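You operate a simulated robot arm through the tools that you are given. There is no shell and no other tool. Be economical: measure what you need, move in short steps, check, and stop when the job is done.

You run a simulated robot arm. Do the job below in one go: nothing can be reset, and whatever is moved stays where it is left.

JOB
Tip the chocolate drops into the milk pan, stir till smooth and pour it into the teal mug.
Fine: all the drops; wooden spoon; tin, spoon and pan go back.
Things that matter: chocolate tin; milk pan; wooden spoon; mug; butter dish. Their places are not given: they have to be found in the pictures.

It is judged by the outcome, as a careful person would: the job done as asked, and still so three seconds after it is handed in. It fails if anything else is knocked over, pushed out of place, dropped, spilled or broken.

ROBOT AND FRAMES
A 6-joint arm with a two-finger parallel gripper, fixed in place. Base frame: the origin is at the foot of the arm, x ahead of it, y to its left, z up. Lengths are in mm, angles in rad, forces in N, time in s.
Its first joint turns from -1.152 to 1.152 rad. Payload 2.7 kg.
The TCP is the grasp point between the finger pads, 23 mm short of the fingertips. In the tool frame z runs along the fingers and y along their closing line. The gripper opens to 94 mm. The fingers are 38 mm wide and 10 mm thick; the gripper's body (54 by 96 mm) begins 39 mm behind the TCP.
Orientation is that of the tool frame in the base frame, as [roll, pitch, yaw] about the fixed x, y, z axes, in that order (R = Rz(yaw) Ry(pitch) Rx(roll)). With the fingers straight down and closing along the base's y, the tool's x points along the base's -x, its y along +y and its z along -z.

CONTROLS
- The arm moves only by the tool nudge_tool. Its argument "motion" is a list that holds one entry, the list of rows, each a list of 6 numbers: the shift along the tool's x, y, z in mm, then the turn, a rotation vector about the tool's x, y, z in degrees. In form: [[[dx, dy, dz, ax, ay, az], ...]]. A call has 1 to 20 rows; each row is the pose to reach, as a shift and turn from the pose commanded when the call began, along the tool's axes at that moment. "jaw" is the opening, from 0 (shut) to 1 (fully open), set as the call begins (left out, the last holds). Each row takes 0.2 s and may step no farther than 50 mm and 0.15 rad from the row before; otherwise, or with a gripper value out of range, the whole call is refused. A pose out of reach is approached as far as the arm can. The call stops where the force on the tool passes 40 N (or 10 N more than at its start, if that is more) or the arm is blocked; 0.2 s more then pass. Each finger travels about 45 mm/s and halts on what it meets, pressing with about 45 N; the grip force reading is that of the motor and also rises with nothing between the fingers. The clock runs only during rows and for 0.2 s after the last one: add rows that repeat a pose to give the fingers time. The reply holds the time, the measured pose of the TCP, the force on the tool along the base axes, the opening and the grip force, in the units named above and with some noise.
- Cameras (640 x 400 px; columns grow to the right, rows downward): "scene" is fixed at [72.2, -413.6, 1423.1]; the picture's right is [0.86, -0.51, 0.00], its down [-0.25, -0.42, -0.87] and it looks along [0.44, 0.75, -0.49] (base axes); focal length 237 px, centre (320, 200). "wrist" rides on the gripper at [87, 16, -74] in the tool frame; the picture's right is [-0.18, 0.98, 0.00], its down [-0.58, -0.11, -0.81] and it looks along [-0.79, -0.15, 0.59] (tool axes); focal length 243 px, centre (320, 200).
- capture(camera): a new picture of that camera. The clock stands still meanwhile.
- probe_pixels(camera, pixels): for up to 12 pixels [column, row] of the newest picture of that camera ("zoom" is the newest enlarged one), the place [x, y, z] in the base frame of the surface seen there, good to about 3 mm, but the place of the scene camera against the robot may be out by one fixed shift of up to 18 mm in any direction. The clock stands still meanwhile.
- zoom(camera, box): a new picture of the part [left, top, right, bottom] of that camera's present view, enlarged. The clock stands still meanwhile.
- sign_off(): hands the job in; it is judged then, once.

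Go step by step. Measure first, check grasps and placings, and put right what went wrong. The budget is 80 turns and 46 pictures, counting those below and the enlarged ones. Unless the task says otherwise, let go and move clear before handing in, and close with one line.

The tools are called after "Request:" as a command line: name --argument value ..., lists and objects as JSON in quotes. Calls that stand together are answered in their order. nudge_tool: Moves the arm, as the interface text tells. Its arguments: {"type":"object","properties":{"motion":{"type":"array","items":{"type":"array","items":{"type":"array","items":{"type":"number"}}}},"jaw":{"type":"number"}},"required":["motion"]} The other tools are called the same way: capture (camera) takes a picture; probe_pixels (camera, pixels) gives the place of the surface under pixels of a picture; zoom (camera, box) takes an enlarged picture of a part of a camera's view; sign_off () hands the job in.

At the start:

```text
time_s: 0.0
tcp_pos: [395.9, 47.6, 1276.2]
tcp_rot: [3.141, -0.001, -3.141]
wrist_force: [0.1, 0.2, -0.6]
opening: 93.8
gripper_force: 0.1
```

scene: 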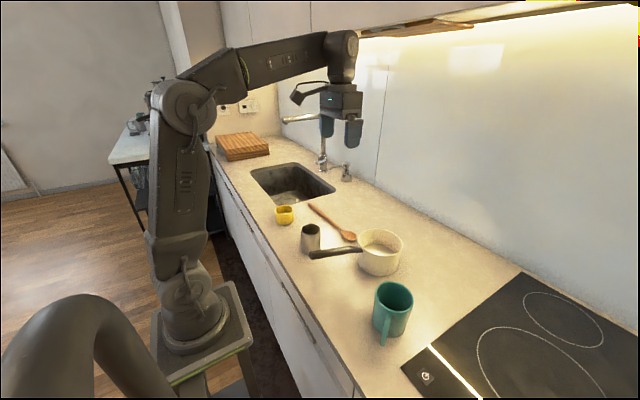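
wrist: 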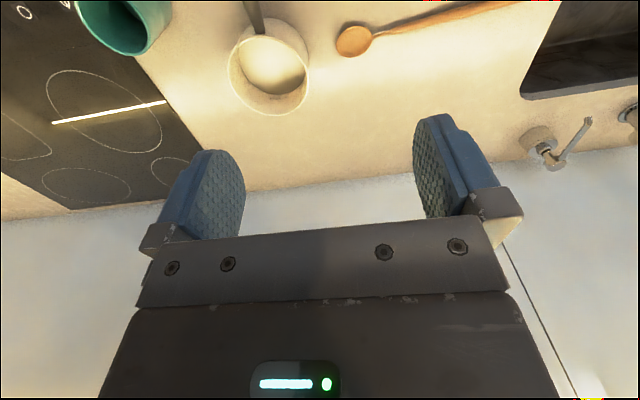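

The scene shows the tin (310,237), pan (380,252), spoon (335,225), mug (392,310) and butter dish (285,214). I'll zoom in and measure them.

Request:
zoom --camera "scene" --box '[260, 190, 440, 350]'

Request:
probe_pixels --camera "scene" --pixels '[[310, 228], [310, 245], [285, 208], [285, 220], [318, 208], [348, 237], [380, 240], [320, 253], [380, 265], [393, 290], [393, 320], [350, 300]]'

```text
2.50 times, centred on (350, 270) of scene
```

zoom: 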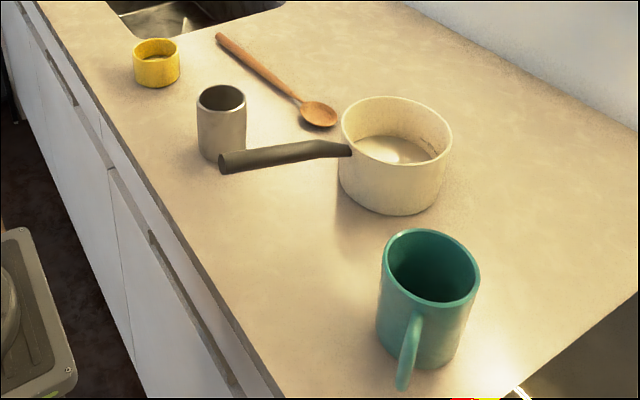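

```text
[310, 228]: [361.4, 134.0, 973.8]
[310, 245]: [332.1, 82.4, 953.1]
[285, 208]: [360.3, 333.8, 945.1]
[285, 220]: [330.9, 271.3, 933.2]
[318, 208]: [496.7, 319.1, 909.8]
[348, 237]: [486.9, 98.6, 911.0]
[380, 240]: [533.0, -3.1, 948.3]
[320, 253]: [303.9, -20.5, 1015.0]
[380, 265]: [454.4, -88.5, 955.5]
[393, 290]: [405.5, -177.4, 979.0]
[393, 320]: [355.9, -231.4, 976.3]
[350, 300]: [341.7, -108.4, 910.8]
```

The scene probes put the counter at z≈910, not 508. I'll check with the wrist camera, which has no fixed offset, and get more detail from the zoom.

Request:
probe_pixels --camera "wrist" --pixels '[[354, 40], [400, 80], [200, 60], [229, 68], [308, 75], [268, 115], [270, 70], [258, 20], [130, 50], [172, 20], [372, 34], [480, 12]]'

Request:
probe_pixels --camera "zoom" --pixels '[[218, 36], [260, 67], [300, 100], [318, 115], [225, 163], [280, 152], [340, 148], [342, 130], [451, 145], [395, 99], [398, 178], [390, 150]]'

```text
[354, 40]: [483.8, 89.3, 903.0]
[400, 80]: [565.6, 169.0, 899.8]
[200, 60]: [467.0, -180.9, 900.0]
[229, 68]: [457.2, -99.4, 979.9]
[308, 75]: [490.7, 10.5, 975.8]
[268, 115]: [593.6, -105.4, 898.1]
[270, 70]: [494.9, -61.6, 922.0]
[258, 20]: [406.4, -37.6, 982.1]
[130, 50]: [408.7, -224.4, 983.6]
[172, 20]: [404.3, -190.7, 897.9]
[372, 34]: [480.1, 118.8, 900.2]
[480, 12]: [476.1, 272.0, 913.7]
```

```text
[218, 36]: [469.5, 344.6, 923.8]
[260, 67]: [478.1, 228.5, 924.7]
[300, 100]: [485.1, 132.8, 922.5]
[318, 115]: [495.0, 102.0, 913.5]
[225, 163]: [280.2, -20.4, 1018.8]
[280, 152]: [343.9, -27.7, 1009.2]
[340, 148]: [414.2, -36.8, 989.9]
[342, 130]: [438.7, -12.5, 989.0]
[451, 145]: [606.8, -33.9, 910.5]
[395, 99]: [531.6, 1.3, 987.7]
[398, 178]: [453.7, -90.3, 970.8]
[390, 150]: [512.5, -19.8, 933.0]
```

The wrist camera puts the counter at z≈900 in the robot frame, so the scene camera reads about 10 mm high. I'll pull back to see the tin, handle and spoon with the wrist camera.

Request:
nudge_tool --motion '[[[40, 20, 0, 0, 0, 0], [80, 40, 0, 0, 0, 0], [120, 60, 0, 0, 0, 0], [150, 80, 0, 0, 0, 0], [150, 80, 0, 0, 0, 0]]]'

Request:
capture --camera "wrist"

```text
time_s: 1.2
tcp_pos: [244.2, 128.7, 1277.8]
tcp_rot: [3.139, 0.0, 3.139]
wrist_force: [-0.6, 0.0, 0.3]
opening: 93.9
gripper_force: 0.2
```

```text
42 pictures are left
```

wrist: 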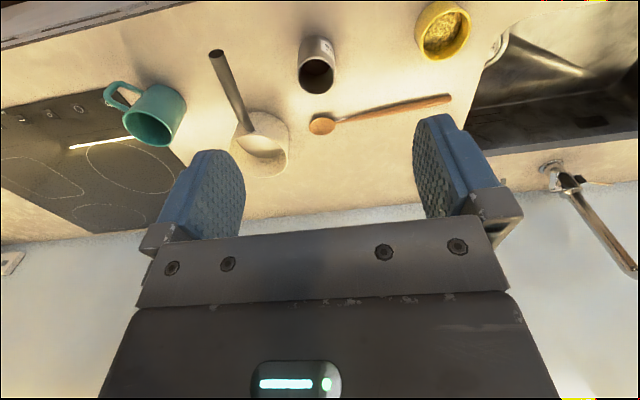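

Request:
zoom --camera "wrist" --box '[90, 0, 290, 180]'

Request:
probe_pixels --camera "wrist" --pixels '[[216, 52], [228, 80], [240, 110], [249, 130], [246, 170], [290, 150], [299, 78], [334, 78], [317, 94], [317, 63], [320, 125], [449, 97]]'

Request:
probe_pixels --camera "wrist" --pixels '[[345, 118], [370, 112], [400, 106], [425, 101], [147, 146], [170, 93], [124, 122], [185, 105], [108, 96], [125, 85], [262, 150], [262, 177]]'

```text
2.22 times, centred on (190, 90) of wrist
```

zoom: 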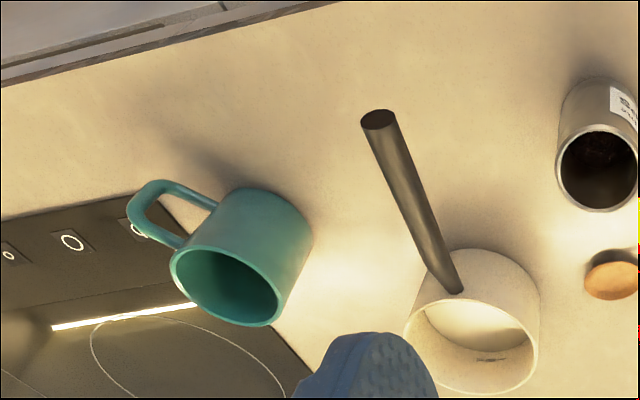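

```text
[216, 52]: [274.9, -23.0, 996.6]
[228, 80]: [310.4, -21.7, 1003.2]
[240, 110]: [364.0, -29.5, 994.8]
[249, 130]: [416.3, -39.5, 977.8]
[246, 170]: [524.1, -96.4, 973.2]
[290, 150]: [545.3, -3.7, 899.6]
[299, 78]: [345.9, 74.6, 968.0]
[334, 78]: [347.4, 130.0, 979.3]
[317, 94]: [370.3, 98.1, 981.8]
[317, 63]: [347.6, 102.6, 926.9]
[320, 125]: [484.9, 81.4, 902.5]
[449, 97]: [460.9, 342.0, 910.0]
```

```text
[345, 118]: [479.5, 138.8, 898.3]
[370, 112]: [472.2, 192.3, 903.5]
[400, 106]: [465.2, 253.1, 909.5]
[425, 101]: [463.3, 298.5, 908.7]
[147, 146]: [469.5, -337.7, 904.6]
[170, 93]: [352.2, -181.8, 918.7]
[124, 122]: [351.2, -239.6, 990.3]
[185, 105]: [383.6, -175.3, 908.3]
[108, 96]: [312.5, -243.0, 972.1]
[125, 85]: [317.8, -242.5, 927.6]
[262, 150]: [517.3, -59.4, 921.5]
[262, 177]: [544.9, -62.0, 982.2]
```

The wrist readings give: tin centre ≈(341,103), radius 27, rim z≈982; pan centre ≈(484,-48), radius 60, rim z≈980; handle running along -x to (275,-23,1000); spoon bowl (485,84) to handle end (461,342). I'll yaw +90° above the tin so the jaws close along x and the camera sits on the -y side, then check.

Request:
nudge_tool --motion '[[[-9, -2, 10, 0, 0, -8.2], [-18, -5, 20, 0, 0, -16.4], [-27, -7, 32, 0, 0, -24.6], [-36, -10, 44, 0, 0, -32.8], [-45, -12, 56, 0, 0, -41], [-54, -14, 68, 0, 0, -49.2], [-63, -17, 80, 0, 0, -57.4], [-72, -19, 92, 0, 0, -65.6], [-81, -22, 104, 0, 0, -73.8], [-90, -24, 116, 0, 0, -82], [-97, -26, 128, 0, 0, -90], [-97, -26, 128, 0, 0, -90]]]'

Request:
capture --camera "wrist"

```text
time_s: 3.8
tcp_pos: [342.9, 102.7, 1148.4]
tcp_rot: [3.141, 0.0, -1.569]
wrist_force: [0.1, -0.6, -0.8]
opening: 93.8
gripper_force: 0.0
```

```text
40 pictures are left
```

wrist: 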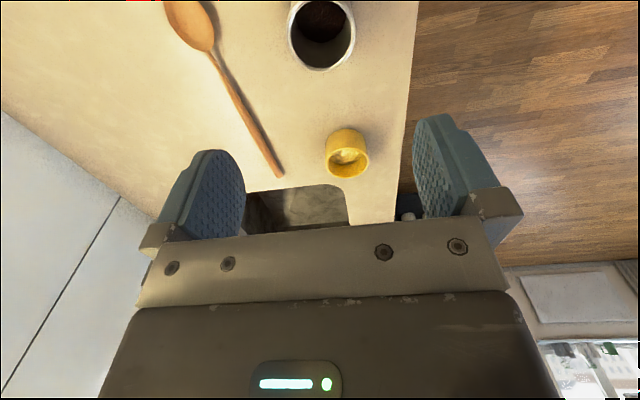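

The tin's far rim shows at (320,70), with its sides at (289,25) and (355,25), and the spoon lies at (250,120). I'll probe these.

Request:
probe_pixels --camera "wrist" --pixels '[[321, 69], [292, 40], [353, 40], [320, 20], [195, 25], [212, 48], [230, 82], [250, 120], [265, 148], [280, 176], [345, 130], [348, 170]]'

Request:
zoom --camera "wrist" --box '[150, 0, 400, 180]'

```text
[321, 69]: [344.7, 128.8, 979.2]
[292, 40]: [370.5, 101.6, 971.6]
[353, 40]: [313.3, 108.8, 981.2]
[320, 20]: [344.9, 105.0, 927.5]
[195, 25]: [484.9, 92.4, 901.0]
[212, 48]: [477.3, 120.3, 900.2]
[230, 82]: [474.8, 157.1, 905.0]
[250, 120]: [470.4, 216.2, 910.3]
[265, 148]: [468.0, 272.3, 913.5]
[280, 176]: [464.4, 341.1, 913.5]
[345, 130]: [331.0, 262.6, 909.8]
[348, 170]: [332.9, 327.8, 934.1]
```

```text
2.22 times, centred on (275, 90) of wrist
```

zoom: 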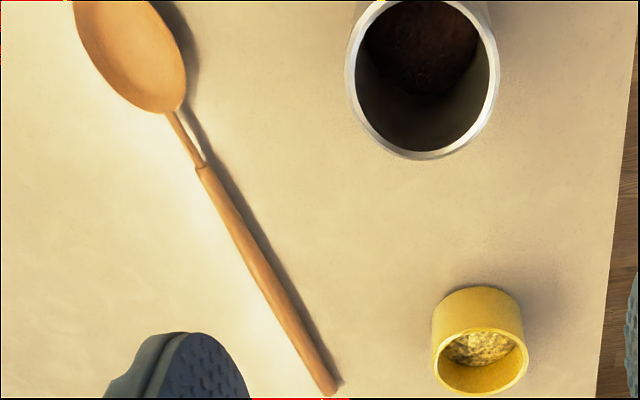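

Tin centre is ≈(342,101), radius 28, and the drops fill the bottom 25 mm. The camera side would hit the pan handle if I leaned toward -y, so I'll turn the other way (camera on the +y side) and lean toward +y.

Request:
nudge_tool --motion '[[[0, 0, 0, 0, 0, 8.5], [0, 0, 0, 0, 0, 17], [0, 0, 0, 0, 0, 25.5], [0, 0, 0, 0, 0, 34], [0, 0, 0, 0, 0, 42.5], [0, 0, 0, 0, 0, 51], [0, 0, 0, 0, 0, 59.5], [0, 0, 0, 0, 0, 68], [0, 0, 0, 0, 0, 76.5], [0, 0, 0, 0, 0, 85], [0, 0, 0, 0, 0, 90]]]'

Request:
nudge_tool --motion '[[[0, 0, 0, 0, 0, 8.5], [0, 0, 0, 0, 0, 17], [0, 0, 0, 0, 0, 25.5], [0, 0, 0, 0, 0, 34], [0, 0, 0, 0, 0, 42.5], [0, 0, 0, 0, 0, 51], [0, 0, 0, 0, 0, 59.5], [0, 0, 0, 0, 0, 68], [0, 0, 0, 0, 0, 76.5], [0, 0, 0, 0, 0, 85], [0, 0, 0, 0, 0, 90], [0, 0, 0, 0, 0, 90]]]'

```text
time_s: 6.2
tcp_pos: [342.7, 101.7, 1149.2]
tcp_rot: [-3.141, 0.001, 3.141]
wrist_force: [-0.7, 0.2, -0.9]
opening: 93.8
gripper_force: 0.0
```

```text
time_s: 8.8
tcp_pos: [342.2, 100.1, 1147.8]
tcp_rot: [3.141, -0.001, 1.568]
wrist_force: [-0.3, -0.8, -0.2]
opening: 93.8
gripper_force: 0.0
```

Yaw is now -90° (tool x is +y). I'll lean 40° toward +y at a standoff, then slide in along the tool axis around the tin.

Request:
nudge_tool --motion '[[[14, 0, 19, 0, -8, 0], [28, 0, 38, 0, -16, 0], [43, 0, 57, 0, -24, 0], [57, 0, 76, 0, -32, 0], [71, 0, 94, 0, -40, 0], [71, 0, 94, 0, -40, 0], [53, 0, 115, 0, -40, 0], [35, 0, 136, 0, -40, 0], [18, 0, 157, 0, -40, 0], [9, 0, 167, 0, -40, 0], [1, 0, 177, 0, -40, 0], [1, 0, 177, 0, -40, 0]]]'

Request:
capture --camera "wrist"

Request:
zoom --camera "scene" --box '[220, 130, 440, 310]'

```text
time_s: 11.4
tcp_pos: [343.2, 102.3, 971.1]
tcp_rot: [3.141, 0.699, 1.57]
wrist_force: [-1.2, 0.1, 0.9]
opening: 93.9
gripper_force: 0.0
```

```text
38 pictures are left
```

wrist: 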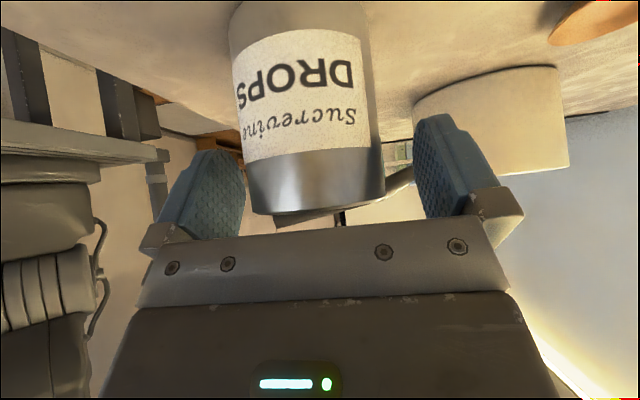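

```text
2.22 times, centred on (330, 220) of scene
```

zoom: 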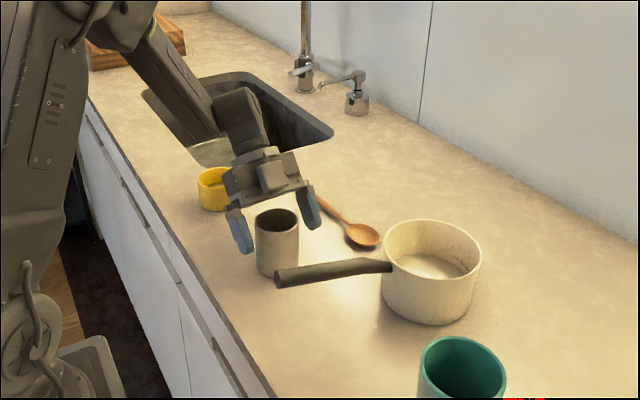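

The tin sits centred between the pads (250–385 px). I'll close the jaws.

Request:
nudge_tool --jaw 0 --motion '[[[0, 0, 0, 0, 0, 0], [0, 0, 0, 0, 0, 0], [0, 0, 0, 0, 0, 0], [0, 0, 0, 0, 0, 0], [0, 0, 0, 0, 0, 0]]]'

```text
time_s: 12.6
tcp_pos: [343.8, 102.4, 970.9]
tcp_rot: [-3.141, 0.699, 1.57]
wrist_force: [-0.6, 0.1, 0.3]
opening: 60.6
gripper_force: 44.3
```

Gripped (opening 60.6). I'll lift 130 mm and carry the tin level to above the pan at about (470,-40,1100).

Request:
nudge_tool --motion '[[[-10, 0, -12, 0, 0, 0], [-28, 0, -33, 0, 0, 0], [-50, 0, -60, 0, 0, 0], [-72, 0, -86, 0, 0, 0], [-84, 0, -100, 0, 0, 0], [-95, 13, -91, 0, 0, 0], [-111, 32, -77, 0, 0, 0], [-127, 50, -63, 0, 0, 0], [-143, 69, -50, 0, 0, 0], [-159, 88, -36, 0, 0, 0], [-175, 107, -22, 0, 0, 0], [-186, 120, -13, 0, 0, 0], [-192, 127, -8, 0, 0, 0], [-192, 127, -8, 0, 0, 0]]]'

Request:
capture --camera "scene"

```text
time_s: 15.6
tcp_pos: [469.6, -38.6, 1100.2]
tcp_rot: [-3.14, 0.7, 1.571]
wrist_force: [-1.0, 0.2, -0.5]
opening: 60.5
gripper_force: 44.7
```

```text
36 pictures are left
```

scene: 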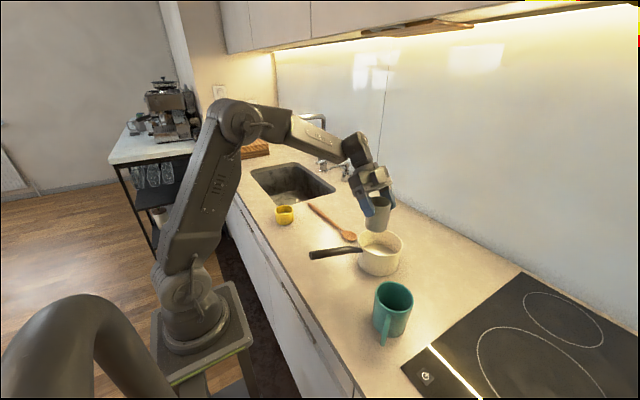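

The tin is upright above the pan. I'll tip the first 55° while lowering to z≈1055.

Request:
nudge_tool --motion '[[[0, 0, 0, 0, 8, 0], [0, 0, 0, 0, 16, 0], [5, 0, 6, 0, 24, 0], [11, 0, 13, 0, 32, 0], [17, 0, 20, 0, 40, 0], [23, 0, 27, 0, 48, 0], [29, 0, 34, 0, 55, 0], [29, 0, 34, 0, 55, 0]]]'

```text
time_s: 17.4
tcp_pos: [469.0, -38.4, 1056.3]
tcp_rot: [3.141, -0.263, 1.571]
wrist_force: [0.2, 0.5, -1.9]
opening: 60.4
gripper_force: 44.8
```

On pose. I'll keep tipping slowly to 130° and hold.

Request:
nudge_tool --motion '[[[0, 0, 0, 0, 5, 0], [0, 0, 0, 0, 10, 0], [0, 0, 0, 0, 15, 0], [0, 0, 0, 0, 20, 0], [0, 0, 0, 0, 25, 0], [0, 0, 0, 0, 30, 0], [0, 0, 0, 0, 35, 0], [0, 0, 0, 0, 40, 0], [0, 0, 0, 0, 46, 0], [0, 0, 0, 0, 53, 0], [0, 0, 0, 0, 60, 0], [0, 0, 0, 0, 68, 0], [0, 0, 0, 0, 75, 0], [0, 0, 0, 0, 75, 0], [0, 0, 0, 0, 75, 0]]]'

Request:
zoom --camera "scene" --box '[280, 150, 480, 310]'

Request:
capture --camera "wrist"

```text
time_s: 20.6
tcp_pos: [470.0, -39.2, 1055.6]
tcp_rot: [0.857, -1.57, -2.428]
wrist_force: [-0.1, 0.7, -0.8]
opening: 60.4
gripper_force: 45.3
```

```text
2.50 times, centred on (380, 230) of scene
```

zoom: 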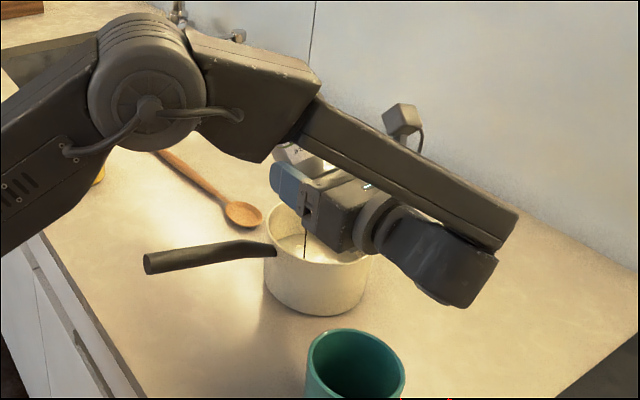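

```text
34 pictures are left
```

wrist: 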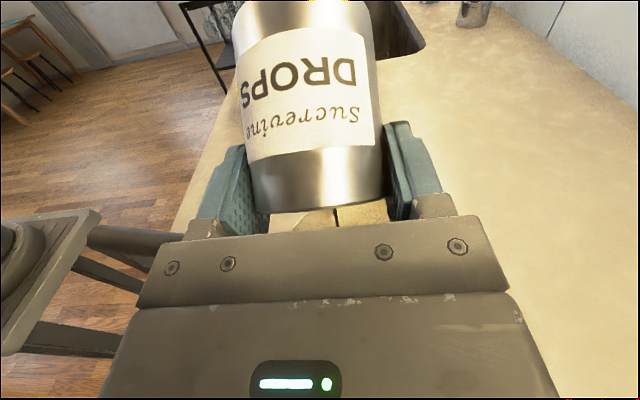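

Everything is in position and drops appear to be in the pan. I'll raise and tip a further 25° with a small shake so every drop comes out.

Request:
nudge_tool --motion '[[[20, 0, 0, 0, 6, 0], [40, 0, 0, 0, 13, 0], [55, 0, 0, 0, 20, 0], [62, 0, 0, 0, 26, 0], [62, 0, 0, 0, 26, 0], [52, 0, 0, 0, 26, 0], [62, 0, 0, 0, 26, 0], [52, 0, 0, 0, 26, 0], [62, 0, 0, 0, 26, 0], [52, 0, 0, 0, 22, 0], [62, 0, 0, 0, 26, 0], [62, 0, 0, 0, 26, 0], [62, 0, 0, 0, 26, 0]]]'

Request:
zoom --camera "scene" --box '[280, 150, 480, 310]'

```text
time_s: 23.4
tcp_pos: [514.5, 21.1, 1136.1]
tcp_rot: [-0.01, -1.123, -1.574]
wrist_force: [0.4, -0.8, -0.5]
opening: 60.2
gripper_force: 44.9
out of reach, approached as far as the arm can: row 2, 3, 4, 5, 6, 7, 8, 9, 10, 11, 12, 13
```

```text
2.50 times, centred on (380, 230) of scene
```

zoom: 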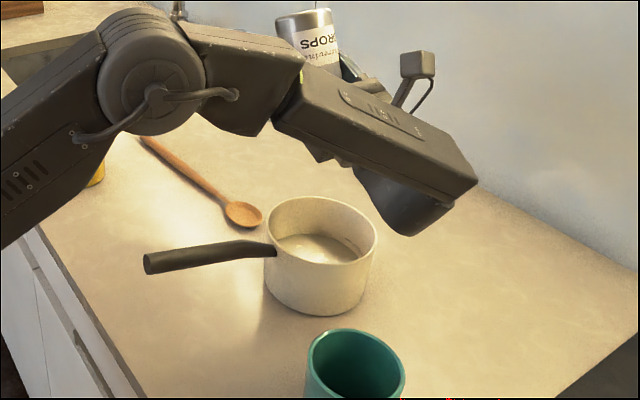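

The arm hit its reach limit and drifted to (514,21), past the pan rim. I'll look closely for drops before tipping the tin back.

Request:
zoom --camera "scene" --box '[340, 200, 420, 280]'

```text
5.00 times, centred on (380, 240) of scene
```

zoom: 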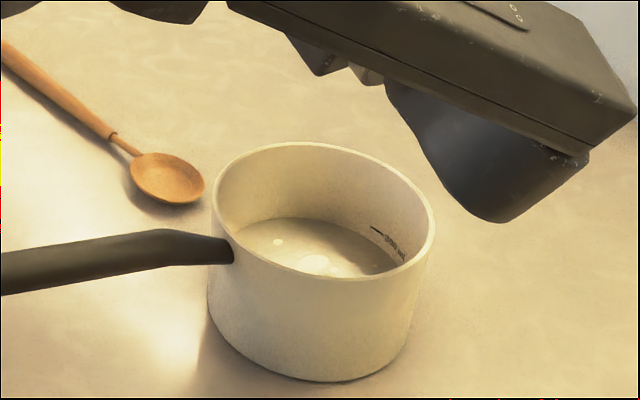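

The counter is clean around the pan. I'll untip by 26° and see where the pose lands.

Request:
nudge_tool --motion '[[[0, 0, 0, 0, -7, 0], [0, 0, 0, 0, -14, 0], [0, 0, 0, 0, -21, 0], [0, 0, 0, 0, -26, 0], [0, 0, 0, 0, -26, 0]]]'

```text
time_s: 24.6
tcp_pos: [517.1, 19.7, 1137.4]
tcp_rot: [-0.251, -1.57, -1.317]
wrist_force: [-0.5, 0.3, -0.7]
opening: 60.3
gripper_force: 44.8
```

The command was clamped to where the arm stopped, so I'm at (517,20) and level. I'll bring the tin back over the pan and give it a few wrist shakes to make sure it's empty.

Request:
nudge_tool --motion '[[[-18, -12, -15, 0, 0, 0], [-36, -24, -30, 0, 0, 0], [-54, -36, -45, 0, 0, 0], [-72, -47, -60, 0, 0, 0], [-72, -47, -60, 0, 0, 0], [-72, -47, -60, 0, -7, 0], [-72, -47, -60, 0, 0, 0], [-72, -47, -60, 0, -7, 0], [-72, -47, -60, 0, 0, 0], [-64, -47, -60, 0, 0, 0], [-74, -47, -60, 0, 0, 0], [-72, -47, -60, 0, 0, 0]]]'

Request:
nudge_tool --motion '[[[4, 0, 0, 0, -8, 0], [8, 0, 0, 0, -16, 0], [12, 0, 0, 0, -24, 0], [16, 0, 0, 0, -32, 0], [20, 0, 0, 0, -40, 0], [24, 0, 0, 0, -48, 0], [28, 0, 0, 0, -56, 0], [32, 0, 0, 0, -64, 0], [34, 0, 0, 0, -72, 0], [34, 0, 0, 0, -80, 0], [34, 0, 0, 0, -88, 0], [34, 0, 0, 0, -96, 0], [34, 0, 0, 0, -104, 0], [34, 0, 0, 0, -112, 0], [34, 0, 0, 0, -120, 0], [34, 0, 0, 0, -126, 0], [34, 0, 0, 0, -130, 0], [34, 0, 0, 0, -130, 0]]]'

Request:
capture --camera "wrist"

```text
time_s: 27.2
tcp_pos: [470.9, -41.7, 1065.5]
tcp_rot: [-0.946, -1.569, -0.625]
wrist_force: [-0.3, -0.2, -0.7]
opening: 60.5
gripper_force: 44.6
```

```text
time_s: 31.0
tcp_pos: [472.2, -40.8, 1099.1]
tcp_rot: [3.14, 0.699, 1.571]
wrist_force: [-0.6, -0.2, 0.7]
opening: 60.1
gripper_force: 45.2
```

```text
31 pictures are left
```

wrist: 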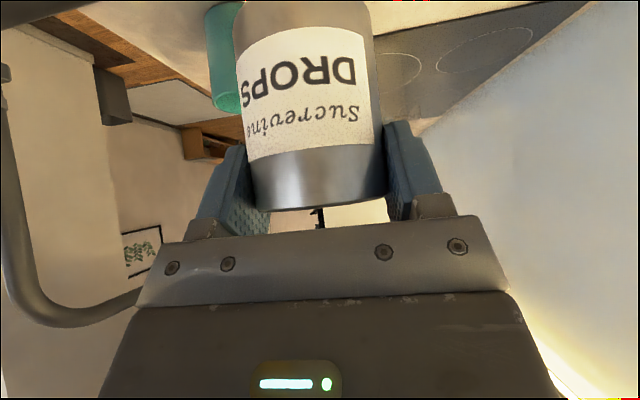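

Back upright. I'll return the tin to its spot at (343.5,102.3) and lower it gently.

Request:
nudge_tool --motion '[[[10, -12, -8, 0, 0, 0], [27, -32, -23, 0, 0, 0], [50, -58, -42, 0, 0, 0], [73, -85, -61, 0, 0, 0], [95, -112, -80, 0, 0, 0], [109.5, -128.5, -92, 0, 0, 0], [125, -128.5, -73, 0, 0, 0], [143, -128.5, -52, 0, 0, 0], [160, -128.5, -32, 0, 0, 0], [173, -128.5, -16.5, 0, 0, 0], [181, -128.5, -7, 0, 0, 0], [186, -128.5, -1, 0, 0, 0], [188, -128.5, 1.5, 0, 0, 0], [188, -128.5, 1.5, 0, 0, 0]]]'

```text
time_s: 34.0
tcp_pos: [342.9, 101.4, 977.2]
tcp_rot: [3.14, 0.697, 1.57]
wrist_force: [0.4, -0.1, -0.6]
opening: 60.3
gripper_force: 45.1
```

At z 977, about 6 mm above the grasp height. I'll creep down.

Request:
nudge_tool --motion '[[[1.3, 0, 1.5, 0, 0, 0], [2.6, 0, 3.1, 0, 0, 0], [3.2, 0, 3.8, 0, 0, 0], [3.9, 0, 4.6, 0, 0, 0], [3.9, 0, 4.6, 0, 0, 0]]]'

```text
time_s: 35.2
tcp_pos: [342.3, 102.5, 972.0]
tcp_rot: [3.139, 0.699, 1.57]
wrist_force: [-2.5, -1.0, 16.4]
opening: 60.4
gripper_force: 44.9
```

Contact at 16 N: the tin is down. I'll release, then back out along the tool axis.

Request:
nudge_tool --jaw 1 --motion '[[[0, 0, 0, 0, 0, 0], [0, 0, 0, 0, 0, 0], [0, 0, 0, 0, 0, 0], [0, 0, 0, 0, 0, 0], [0, 0, -15, 0, 0, 0], [0, 0, -40, 0, 0, 0], [0, 0, -70, 0, 0, 0], [0, 0, -100, 0, 0, 0], [0, 0, -130, 0, 0, 0], [0, 0, -160, 0, 0, 0], [0, 0, -160, 0, 0, 0]]]'

Request:
capture --camera "wrist"

```text
time_s: 37.6
tcp_pos: [342.3, 207.0, 1092.9]
tcp_rot: [3.141, 0.698, 1.572]
wrist_force: [-0.1, 0.2, 0.0]
opening: 94.1
gripper_force: 0.1
```

```text
30 pictures are left
```

wrist: 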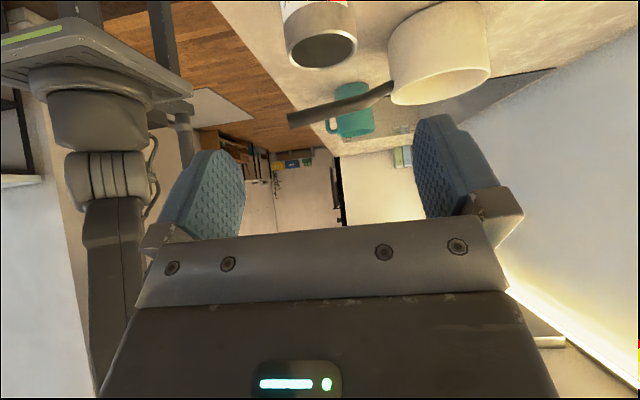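

The counter on the far side of the pan is clean and the tin is standing. I'll go upright, raise, and turn back to default yaw for an overhead check of the tin and pan.

Request:
nudge_tool --motion '[[[-13, 0, -15, 0, 8, 0], [-26, 0, -31, 0, 16, 0], [-39, 0, -46, 0, 24, 0], [-52, 0, -62, 0, 32, 0], [-64, 0, -77, 0, 40, 0], [-64, 0, -77, 0, 40, 0]]]'

Request:
nudge_tool --motion '[[[-12, -9, 0, 0, 0, -8.5], [-25, -18, 0, 0, 0, -17], [-37, -27, 0, 0, 0, -25.5], [-50, -36, 0, 0, 0, -34], [-62, -45, 0, 0, 0, -42.5], [-75, -54, 0, 0, 0, -51], [-87, -63, 0, 0, 0, -59.5], [-100, -72, 0, 0, 0, -68], [-112, -81, 0, 0, 0, -76.5], [-125, -90, 0, 0, 0, -85], [-137, -98, 0, 0, 0, -90], [-137, -98, 0, 0, 0, -90]]]'

Request:
capture --camera "wrist"

```text
time_s: 39.0
tcp_pos: [342.6, 205.4, 1192.2]
tcp_rot: [3.14, -0.003, 1.572]
wrist_force: [-0.6, 0.3, -0.8]
opening: 93.9
gripper_force: 0.1
```

```text
time_s: 41.6
tcp_pos: [244.9, 68.6, 1194.2]
tcp_rot: [-3.141, -0.002, -3.14]
wrist_force: [0.1, 0.3, 0.3]
opening: 93.7
gripper_force: 0.2
```

```text
29 pictures are left
```

wrist: 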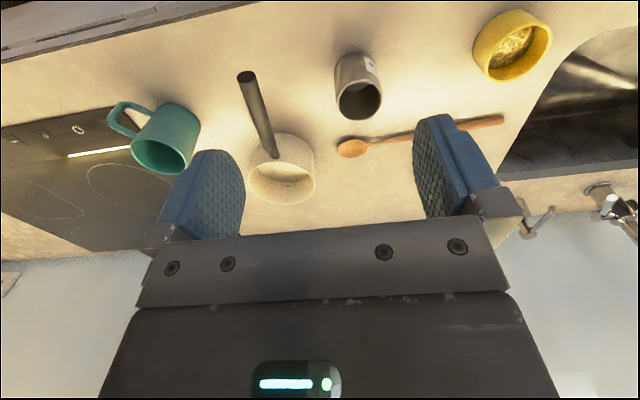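

Request:
zoom --camera "wrist" --box '[230, 40, 400, 210]'

Request:
probe_pixels --camera "wrist" --pixels '[[248, 76], [255, 100], [262, 125], [268, 145], [252, 190], [313, 175], [280, 203], [285, 180], [165, 172], [198, 135], [146, 125], [109, 115]]'

```text
2.35 times, centred on (315, 125) of wrist
```

zoom: 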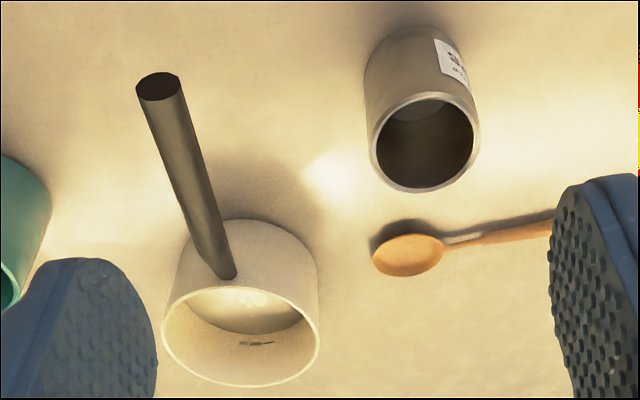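

```text
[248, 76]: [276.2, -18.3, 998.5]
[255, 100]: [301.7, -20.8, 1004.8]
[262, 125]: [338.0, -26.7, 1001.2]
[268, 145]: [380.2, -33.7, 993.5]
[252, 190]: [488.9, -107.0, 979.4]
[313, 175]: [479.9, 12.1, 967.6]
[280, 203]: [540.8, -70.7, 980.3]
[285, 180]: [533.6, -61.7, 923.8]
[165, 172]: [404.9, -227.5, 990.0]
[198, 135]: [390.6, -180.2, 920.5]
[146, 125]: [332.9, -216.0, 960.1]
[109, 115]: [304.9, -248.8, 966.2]
```

The tin is upright and the pan is unmoved. I'll turn to yaw +90 over the tin, the same view as before, to look inside it.

Request:
nudge_tool --motion '[[[-9, 3, 4, 0, 0, -8.2], [-18, 6, 8, 0, 0, -16.4], [-27, 9, 12, 0, 0, -24.6], [-36, 12, 16, 0, 0, -32.8], [-45, 15, 20, 0, 0, -41], [-54, 18, 25, 0, 0, -49.2], [-63, 21, 30, 0, 0, -57.4], [-72, 24, 34, 0, 0, -65.6], [-81, 28, 38, 0, 0, -73.8], [-90, 31, 42, 0, 0, -82], [-98, 34, 46, 0, 0, -90], [-98, 34, 46, 0, 0, -90]]]'

Request:
zoom --camera "wrist" --box '[150, 0, 400, 180]'

Request:
probe_pixels --camera "wrist" --pixels '[[321, 69], [292, 40], [353, 40], [320, 20], [325, 10]]'

```text
time_s: 44.2
tcp_pos: [343.7, 102.4, 1148.6]
tcp_rot: [-3.141, -0.001, -1.569]
wrist_force: [-0.1, -0.5, 0.0]
opening: 93.9
gripper_force: 0.1
```

```text
2.22 times, centred on (275, 90) of wrist
```

zoom: 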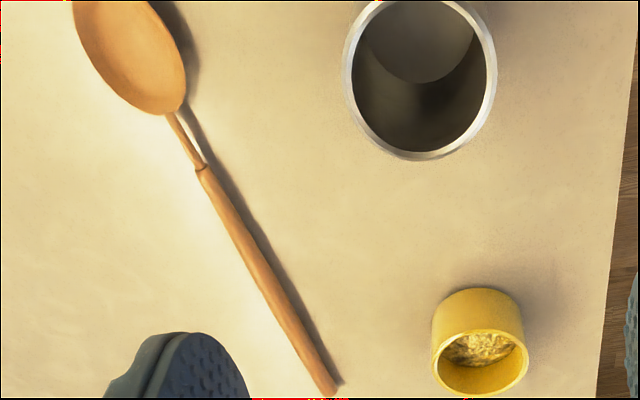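

```text
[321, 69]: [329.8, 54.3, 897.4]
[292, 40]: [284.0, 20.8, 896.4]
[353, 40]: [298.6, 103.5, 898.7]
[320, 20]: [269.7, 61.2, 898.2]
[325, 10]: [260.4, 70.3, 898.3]
```

The tin is empty, with its grey floor visible, and is back on its spot. Next is the spoon: handle at (469,245), slope -0.058. I'll move over the handle with a 15° lean.

Request:
nudge_tool --jaw 0.6 --motion '[[[-18, -15, 14, 0, 2, 0], [-37, -31, 29, 0, 4, -1], [-55, -47, 44, 0, 6, -1.5], [-74, -62, 59, 0, 8, -2], [-92, -78, 74, 0, 10, -2.5], [-110, -94, 89, 0, 12, -3], [-130, -110, 104, 0, 14, -3.3], [-147, -125, 118, 0, 15, -3.3], [-147, -125, 118, 0, 15, -3.3]]]'

Request:
capture --camera "wrist"

```text
time_s: 46.2
tcp_pos: [468.0, 249.0, 1027.9]
tcp_rot: [3.135, -0.262, -1.512]
wrist_force: [0.0, -0.6, 0.1]
opening: 56.3
gripper_force: 0.1
```

```text
26 pictures are left
```

wrist: 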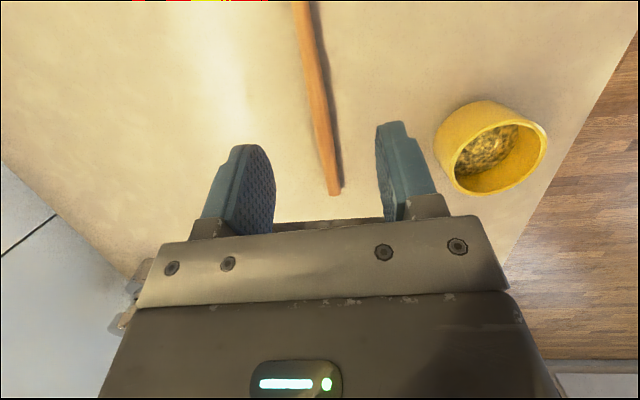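

The handle is visible running to its end at (335,193). I'll probe it for accurate x and z.

Request:
probe_pixels --camera "wrist" --pixels '[[301, 8], [306, 40], [312, 75], [318, 110], [325, 145], [333, 185], [330, 185], [280, 130], [370, 110], [337, 188]]'

```text
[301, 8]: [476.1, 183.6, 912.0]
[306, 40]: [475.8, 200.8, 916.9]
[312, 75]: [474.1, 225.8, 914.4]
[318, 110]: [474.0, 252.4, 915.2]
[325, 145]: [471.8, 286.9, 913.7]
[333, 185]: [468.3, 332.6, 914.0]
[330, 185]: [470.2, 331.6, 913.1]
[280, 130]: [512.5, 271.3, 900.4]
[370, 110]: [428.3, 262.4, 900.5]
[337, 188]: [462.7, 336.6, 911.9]
```

The handle at y≈247 is at x≈473.5 with its top at z≈914, and the counter is at 900. I'll shift 5.5 mm and lower to z≈929.

Request:
nudge_tool --motion '[[[-6, -5.5, 22, 0, 0, 0], [-12, -5.5, 45, 0, 0, 0], [-18, -5.5, 68, 0, 0, 0], [-22, -5.5, 83, 0, 0, 0], [-24.5, -5.5, 91, 0, 0, 0], [-25.6, -5.5, 95.6, 0, 0, 0], [-25.6, -5.5, 95.6, 0, 0, 0]]]'

Request:
nudge_tool --jaw 0 --motion '[[[0, 0, 0, 0, 0, 0], [0, 0, 0, 0, 0, 0], [0, 0, 0, 0, 0, 0], [0, 0, 0, 0, 0, 0], [0, 0, 0, 0, 0, 0]]]'

Request:
capture --camera "wrist"

```text
time_s: 47.8
tcp_pos: [472.5, 250.3, 930.1]
tcp_rot: [3.136, -0.262, -1.512]
wrist_force: [-0.2, -0.1, 0.2]
opening: 56.2
gripper_force: 0.0
```

```text
time_s: 49.0
tcp_pos: [472.3, 249.9, 930.3]
tcp_rot: [3.135, -0.262, -1.512]
wrist_force: [0.0, 0.6, -0.2]
opening: 13.2
gripper_force: 45.3
```

```text
25 pictures are left
```

wrist: 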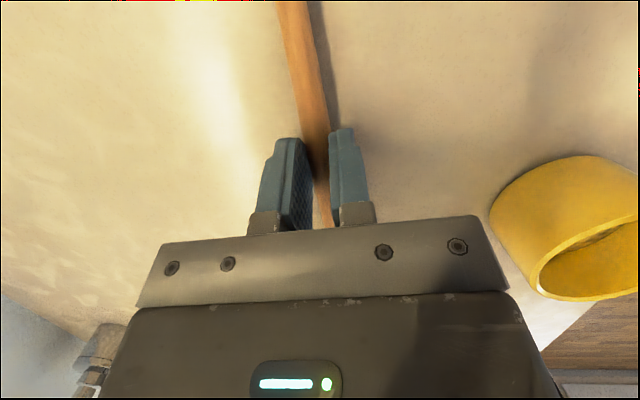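

It's gripped, but the fingertips only reach the handle's mid-line (z≈908). I'll reopen, lower 5 mm and regrip for a firmer hold.

Request:
nudge_tool --jaw 0.35 --motion '[[[0, 0, 0, 0, 0, 0], [0, 0, 0, 0, 0, 0], [-0.6, 0, 2.5, 0, 0, 0], [-1, 0, 4, 0, 0, 0], [-1.2, 0, 5, 0, 0, 0], [-1.2, 0, 5, 0, 0, 0]]]'

Request:
nudge_tool --jaw 0 --motion '[[[0, 0, 0, 0, 0, 0], [0, 0, 0, 0, 0, 0], [0, 0, 0, 0, 0, 0], [0, 0, 0, 0, 0, 0]]]'

```text
time_s: 50.4
tcp_pos: [473.1, 249.2, 926.7]
tcp_rot: [3.139, -0.261, -1.514]
wrist_force: [-2.7, -2.2, 17.4]
opening: 32.1
gripper_force: 0.0
```

```text
time_s: 51.4
tcp_pos: [472.5, 250.9, 927.4]
tcp_rot: [3.137, -0.261, -1.514]
wrist_force: [8.6, -0.7, 21.6]
opening: 13.2
gripper_force: 45.2
```

Fingertip contact now at z≈927, gripped. I'll lift and check the spoon holds level.

Request:
nudge_tool --motion '[[[1.3, 0, -5, 0, 0, 0], [4, 0, -15, 0, 0, 0], [10, 0, -38, 0, 0, 0], [19, 0, -72, 0, 0, 0], [29, 0, -107, 0, 0, 0], [38, 0, -142, 0, 0, 0], [44, 0, -165, 0, 0, 0], [46.6, 0, -174, 0, 0, 0], [46.6, 0, -174, 0, 0, 0]]]'

Request:
zoom --camera "scene" --box '[250, 120, 430, 280]'

```text
time_s: 53.4
tcp_pos: [473.2, 248.7, 1105.3]
tcp_rot: [3.134, -0.263, -1.51]
wrist_force: [0.1, -0.9, 0.4]
opening: 13.0
gripper_force: 45.4
```

```text
2.50 times, centred on (340, 200) of scene
```

zoom: 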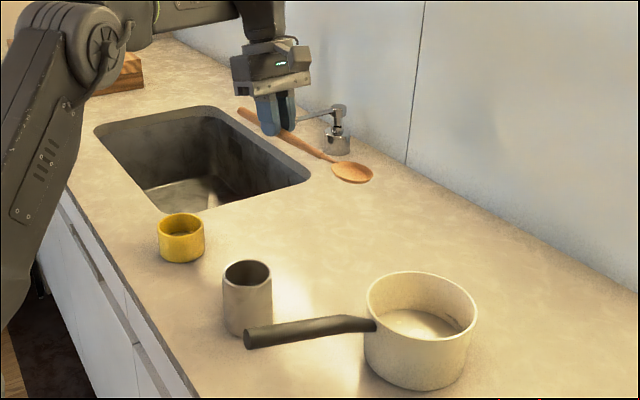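

Request:
probe_pixels --camera "zoom" --pixels '[[240, 111], [300, 147], [330, 158], [352, 173], [370, 176], [280, 130]]'

```text
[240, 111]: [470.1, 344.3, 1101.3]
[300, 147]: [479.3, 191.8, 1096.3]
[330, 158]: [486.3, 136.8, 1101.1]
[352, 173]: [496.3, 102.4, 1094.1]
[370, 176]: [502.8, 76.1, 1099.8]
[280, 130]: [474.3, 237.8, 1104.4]
```

The spoon is level and held (bowl at about (490,90), tip ≈176 mm from the grip). I'll rotate the bowl down 68° while moving above the pan.

Request:
nudge_tool --motion '[[[20, 1, -20, 0, -5, 0], [48, 2, -30, 0, -12, 0], [78, 3, -33, 0, -20, 0], [108, 4, -33, 0, -28, 0], [138, 5, -32, 0, -36, 0], [168, 5, -31, 0, -44, 0], [198, 6, -30, 0, -52, 0], [230, 7, -28, 0, -60, 0], [263, 7, -27, 0, -68, 0], [263, 7, -27, 0, -68, 0]]]'

Request:
zoom --camera "scene" --box '[280, 110, 480, 310]'

```text
time_s: 55.6
tcp_pos: [483.7, 1.3, 1202.7]
tcp_rot: [3.131, 0.927, -1.523]
wrist_force: [0.5, -0.7, -0.8]
opening: 13.1
gripper_force: 44.6
```

```text
2.00 times, centred on (380, 210) of scene
```

zoom: 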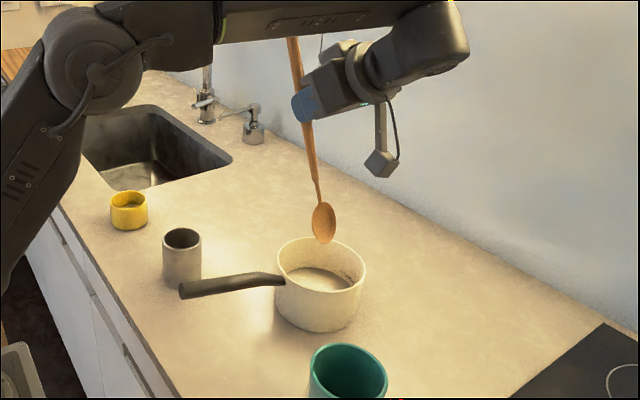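

The spoon points down above the pan. I'll locate the bowl tip at (323,240).

Request:
probe_pixels --camera "zoom" --pixels '[[323, 238], [323, 220], [316, 185], [308, 140], [298, 70], [280, 280], [362, 275], [300, 239], [310, 272]]'

```text
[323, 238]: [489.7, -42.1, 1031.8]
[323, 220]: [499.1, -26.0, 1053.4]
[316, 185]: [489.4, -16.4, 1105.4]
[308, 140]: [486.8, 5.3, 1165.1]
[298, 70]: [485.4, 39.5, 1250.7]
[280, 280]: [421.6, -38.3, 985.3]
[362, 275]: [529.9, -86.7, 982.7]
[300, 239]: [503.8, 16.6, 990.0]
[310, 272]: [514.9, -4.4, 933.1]
```

The tip is at about (482,-47,1021) after correction, centred over the pan. I'll lower it into the milk to tip z≈913.

Request:
nudge_tool --motion '[[[16, 0, 12, 0, 0, 0], [34, 0, 25, 0, 0, 0], [52, 0, 39, 0, 0, 0], [68, 0, 51, 0, 0, 0], [78, 0, 58, 0, 0, 0], [84, 0, 63, 0, 0, 0], [87, 0, 65, 0, 0, 0], [87, 0, 65, 0, 0, 0]]]'

Request:
zoom --camera "scene" --box '[310, 150, 430, 290]'

```text
time_s: 57.4
tcp_pos: [480.9, 1.3, 1090.9]
tcp_rot: [3.131, 0.924, -1.524]
wrist_force: [1.3, 0.0, -1.2]
opening: 13.3
gripper_force: 45.2
```

```text
2.86 times, centred on (370, 220) of scene
```

zoom: 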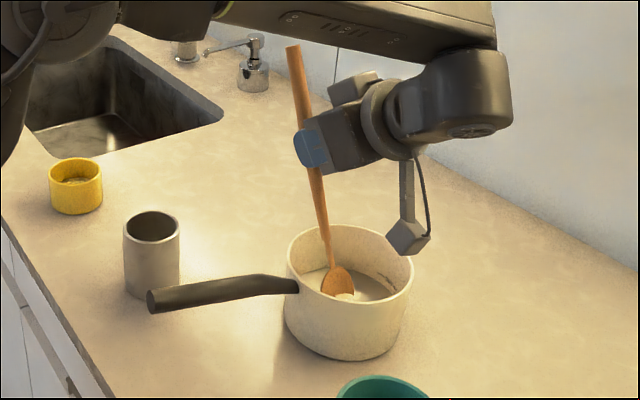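

The bowl is in the milk with no contact. I'll stir two loops.

Request:
nudge_tool --motion '[[[3.4, -13.7, -4.5, 0, 0, 0], [6.8, -27.5, -9.1, 0, 0, 0], [-2.2, -22.9, 2.9, 0, 0, 0], [-8, -9.4, 10.7, 0, 0, 0], [-8.5, 8, 11.4, 0, 0, 0], [-3.5, 22.5, 4.6, 0, 0, 0], [5.2, 28.5, -6.9, 0, 0, 0], [14.2, 23.9, -18.9, 0, 0, 0], [20, 10.3, -26.7, 0, 0, 0], [20.5, -7.1, -27.4, 0, 0, 0], [15.5, -21.5, -20.6, 0, 0, 0], [6.8, -27.5, -9.1, 0, 0, 0], [-2.2, -22.9, 2.9, 0, 0, 0], [-8, -9.4, 10.7, 0, 0, 0], [-8.5, 8, 11.4, 0, 0, 0], [-3.5, 22.5, 4.6, 0, 0, 0], [5.2, 28.5, -6.9, 0, 0, 0], [14.2, 23.9, -18.9, 0, 0, 0], [10, 12, -13, 0, 0, 0], [0, 0, 0, 0, 0, 0]]]'

Request:
zoom --camera "scene" --box '[340, 200, 420, 280]'

```text
time_s: 61.6
tcp_pos: [481.5, 1.8, 1090.3]
tcp_rot: [3.128, 0.925, -1.524]
wrist_force: [-0.2, -0.9, -0.6]
opening: 13.1
gripper_force: 44.9
```

```text
5.00 times, centred on (380, 240) of scene
```

zoom: 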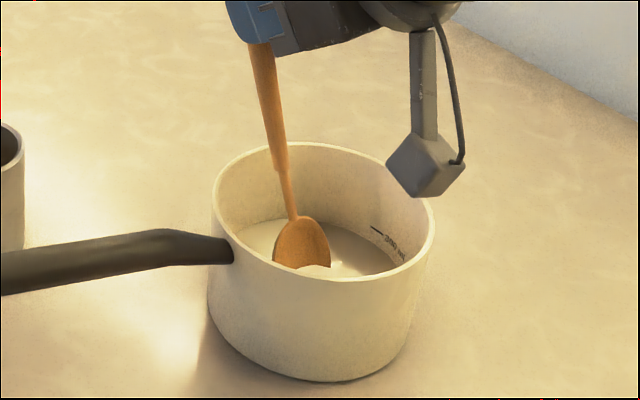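

The milk isn't brown yet. I'll dip 4 mm lower and keep stirring.

Request:
nudge_tool --motion '[[[3.2, 0, 2.4, 0, 0, 0], [10, -27.5, -6.7, 0, 0, 0], [1, -22.9, 5.3, 0, 0, 0], [-4.8, -9.4, 13.1, 0, 0, 0], [-5.3, 8, 13.8, 0, 0, 0], [-0.3, 22.5, 7, 0, 0, 0], [8.4, 28.5, -4.5, 0, 0, 0], [17.4, 23.9, -16.5, 0, 0, 0], [23.2, 10.3, -24.3, 0, 0, 0], [23.7, -7.1, -25, 0, 0, 0], [18.7, -21.5, -18.2, 0, 0, 0], [10, -27.5, -6.7, 0, 0, 0], [1, -22.9, 5.3, 0, 0, 0], [-4.8, -9.4, 13.1, 0, 0, 0], [-5.3, 8, 13.8, 0, 0, 0], [-0.3, 22.5, 7, 0, 0, 0], [8.4, 28.5, -4.5, 0, 0, 0], [17.4, 23.9, -16.5, 0, 0, 0], [10, 12, -10, 0, 0, 0], [3.2, 0, 2.4, 0, 0, 0]]]'

Request:
zoom --camera "scene" --box '[340, 200, 420, 280]'

```text
time_s: 65.8
tcp_pos: [480.8, 2.5, 1086.9]
tcp_rot: [3.129, 0.926, -1.524]
wrist_force: [0.0, -0.3, -1.0]
opening: 13.2
gripper_force: 45.0
```

```text
5.00 times, centred on (380, 240) of scene
```

zoom: 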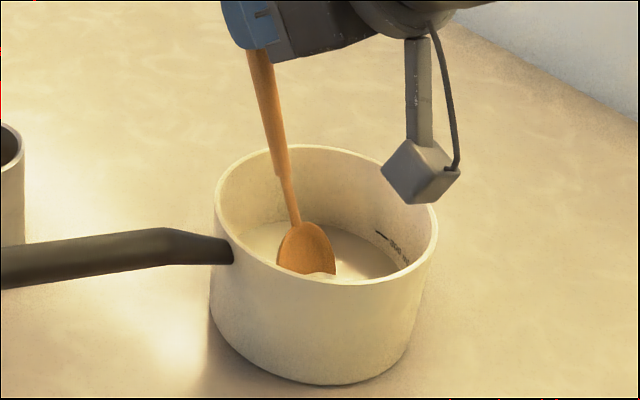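

Still pale, and the pan seems nudged a millimetre or two, so I'll use a tighter circle shifted toward -y and stir more.

Request:
nudge_tool --motion '[[[9.1, -23.3, -12.1, 0, 0, 0], [0.4, -17, -0.6, 0, 0, 0], [-3.6, -0.3, 4.8, 0, 0, 0], [-0.6, 17, 0.7, 0, 0, 0], [7.7, 24.7, -10.3, 0, 0, 0], [16.4, 18.3, -21.8, 0, 0, 0], [20.4, 1.6, -27.2, 0, 0, 0], [17.4, -15.7, -23.1, 0, 0, 0], [9.1, -23.3, -12.1, 0, 0, 0], [0.4, -17, -0.6, 0, 0, 0], [-3.6, -0.3, 4.8, 0, 0, 0], [-0.6, 17, 0.7, 0, 0, 0], [7.7, 24.7, -10.3, 0, 0, 0], [16.4, 18.3, -21.8, 0, 0, 0], [20.4, 1.6, -27.2, 0, 0, 0], [17.4, -15.7, -23.1, 0, 0, 0], [9.1, -23.3, -12.1, 0, 0, 0], [0.4, -17, -0.6, 0, 0, 0], [-3.6, -0.3, 4.8, 0, 0, 0], [0, 0, 0, 0, 0, 0]]]'

Request:
nudge_tool --motion '[[[9.1, -23.3, -12.1, 0, 0, 0], [0.4, -17, -0.6, 0, 0, 0], [-3.6, -0.3, 4.8, 0, 0, 0], [-0.6, 17, 0.7, 0, 0, 0], [7.7, 24.7, -10.3, 0, 0, 0], [16.4, 18.3, -21.8, 0, 0, 0], [20.4, 1.6, -27.2, 0, 0, 0], [17.4, -15.7, -23.1, 0, 0, 0], [9.1, -23.3, -12.1, 0, 0, 0], [0.4, -17, -0.6, 0, 0, 0], [-3.6, -0.3, 4.8, 0, 0, 0], [-0.6, 17, 0.7, 0, 0, 0], [7.7, 24.7, -10.3, 0, 0, 0], [16.4, 18.3, -21.8, 0, 0, 0], [20.4, 1.6, -27.2, 0, 0, 0], [17.4, -15.7, -23.1, 0, 0, 0], [9.1, -23.3, -12.1, 0, 0, 0], [0.4, -17, -0.6, 0, 0, 0], [-3.6, -0.3, 4.8, 0, 0, 0], [0, 0, 0, 0, 0, 0]]]'

Request:
zoom --camera "scene" --box '[340, 200, 420, 280]'

```text
time_s: 70.0
tcp_pos: [480.5, 1.2, 1086.9]
tcp_rot: [3.13, 0.923, -1.523]
wrist_force: [-0.3, 0.0, -0.8]
opening: 13.0
gripper_force: 44.4
```

```text
time_s: 74.2
tcp_pos: [481.8, 2.9, 1087.9]
tcp_rot: [3.129, 0.924, -1.523]
wrist_force: [0.9, -0.1, -1.2]
opening: 13.1
gripper_force: 45.3
```

```text
5.00 times, centred on (380, 240) of scene
```

zoom: 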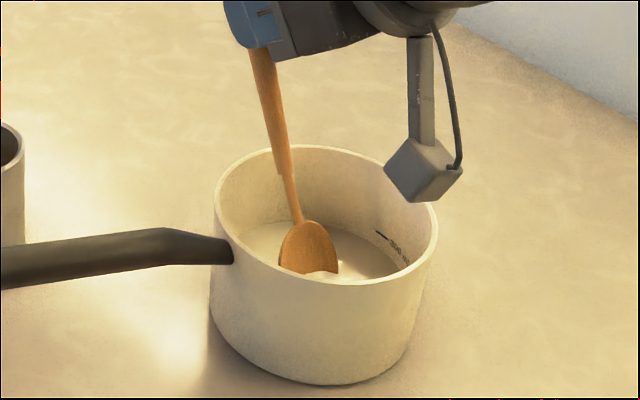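

I'll enlarge the milk surface to judge colour and lumps.

Request:
zoom --camera "scene" --box '[365, 235, 397, 259]'

```text
16.00 times, centred on (381, 247) of scene
```

zoom: 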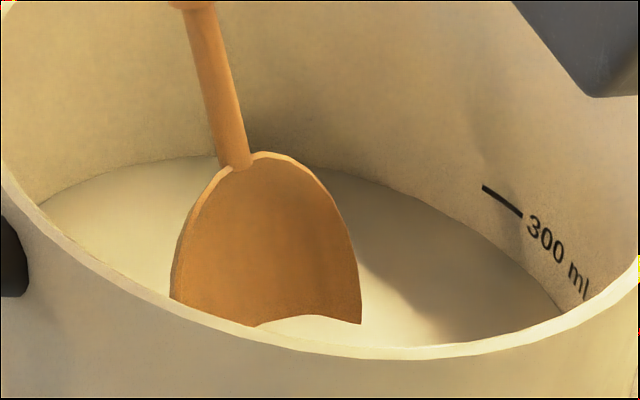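

The milk is smooth but pale. The drops may lie on the floor of the pan, so I'll feel for the bottom in 1 mm steps.

Request:
nudge_tool --motion '[[[5.6, 0, -11.2, 0, 0, 0], [9, 0, -14, 0, 0, 0], [9.8, 0, -13.4, 0, 0, 0], [10.6, 0, -12.8, 0, 0, 0], [11.4, 0, -12.2, 0, 0, 0], [11.4, 0, -12.2, 0, 0, 0]]]'

```text
time_s: 75.6
tcp_pos: [481.1, -14.4, 1085.8]
tcp_rot: [3.131, 0.925, -1.522]
wrist_force: [0.0, 0.8, 2.8]
opening: 13.1
gripper_force: 44.8
```

Slight upward force of 2.8 N at z 1085.8. I'll go 2 mm more to confirm the floor.

Request:
nudge_tool --motion '[[[0.8, 0, 0.6, 0, 0, 0], [1.6, 0, 1.2, 0, 0, 0], [1.6, 0, 1.2, 0, 0, 0]]]'

```text
time_s: 76.4
tcp_pos: [480.5, -14.3, 1084.5]
tcp_rot: [3.137, 0.925, -1.519]
wrist_force: [-0.9, 2.1, 19.0]
opening: 13.3
gripper_force: 45.2
```

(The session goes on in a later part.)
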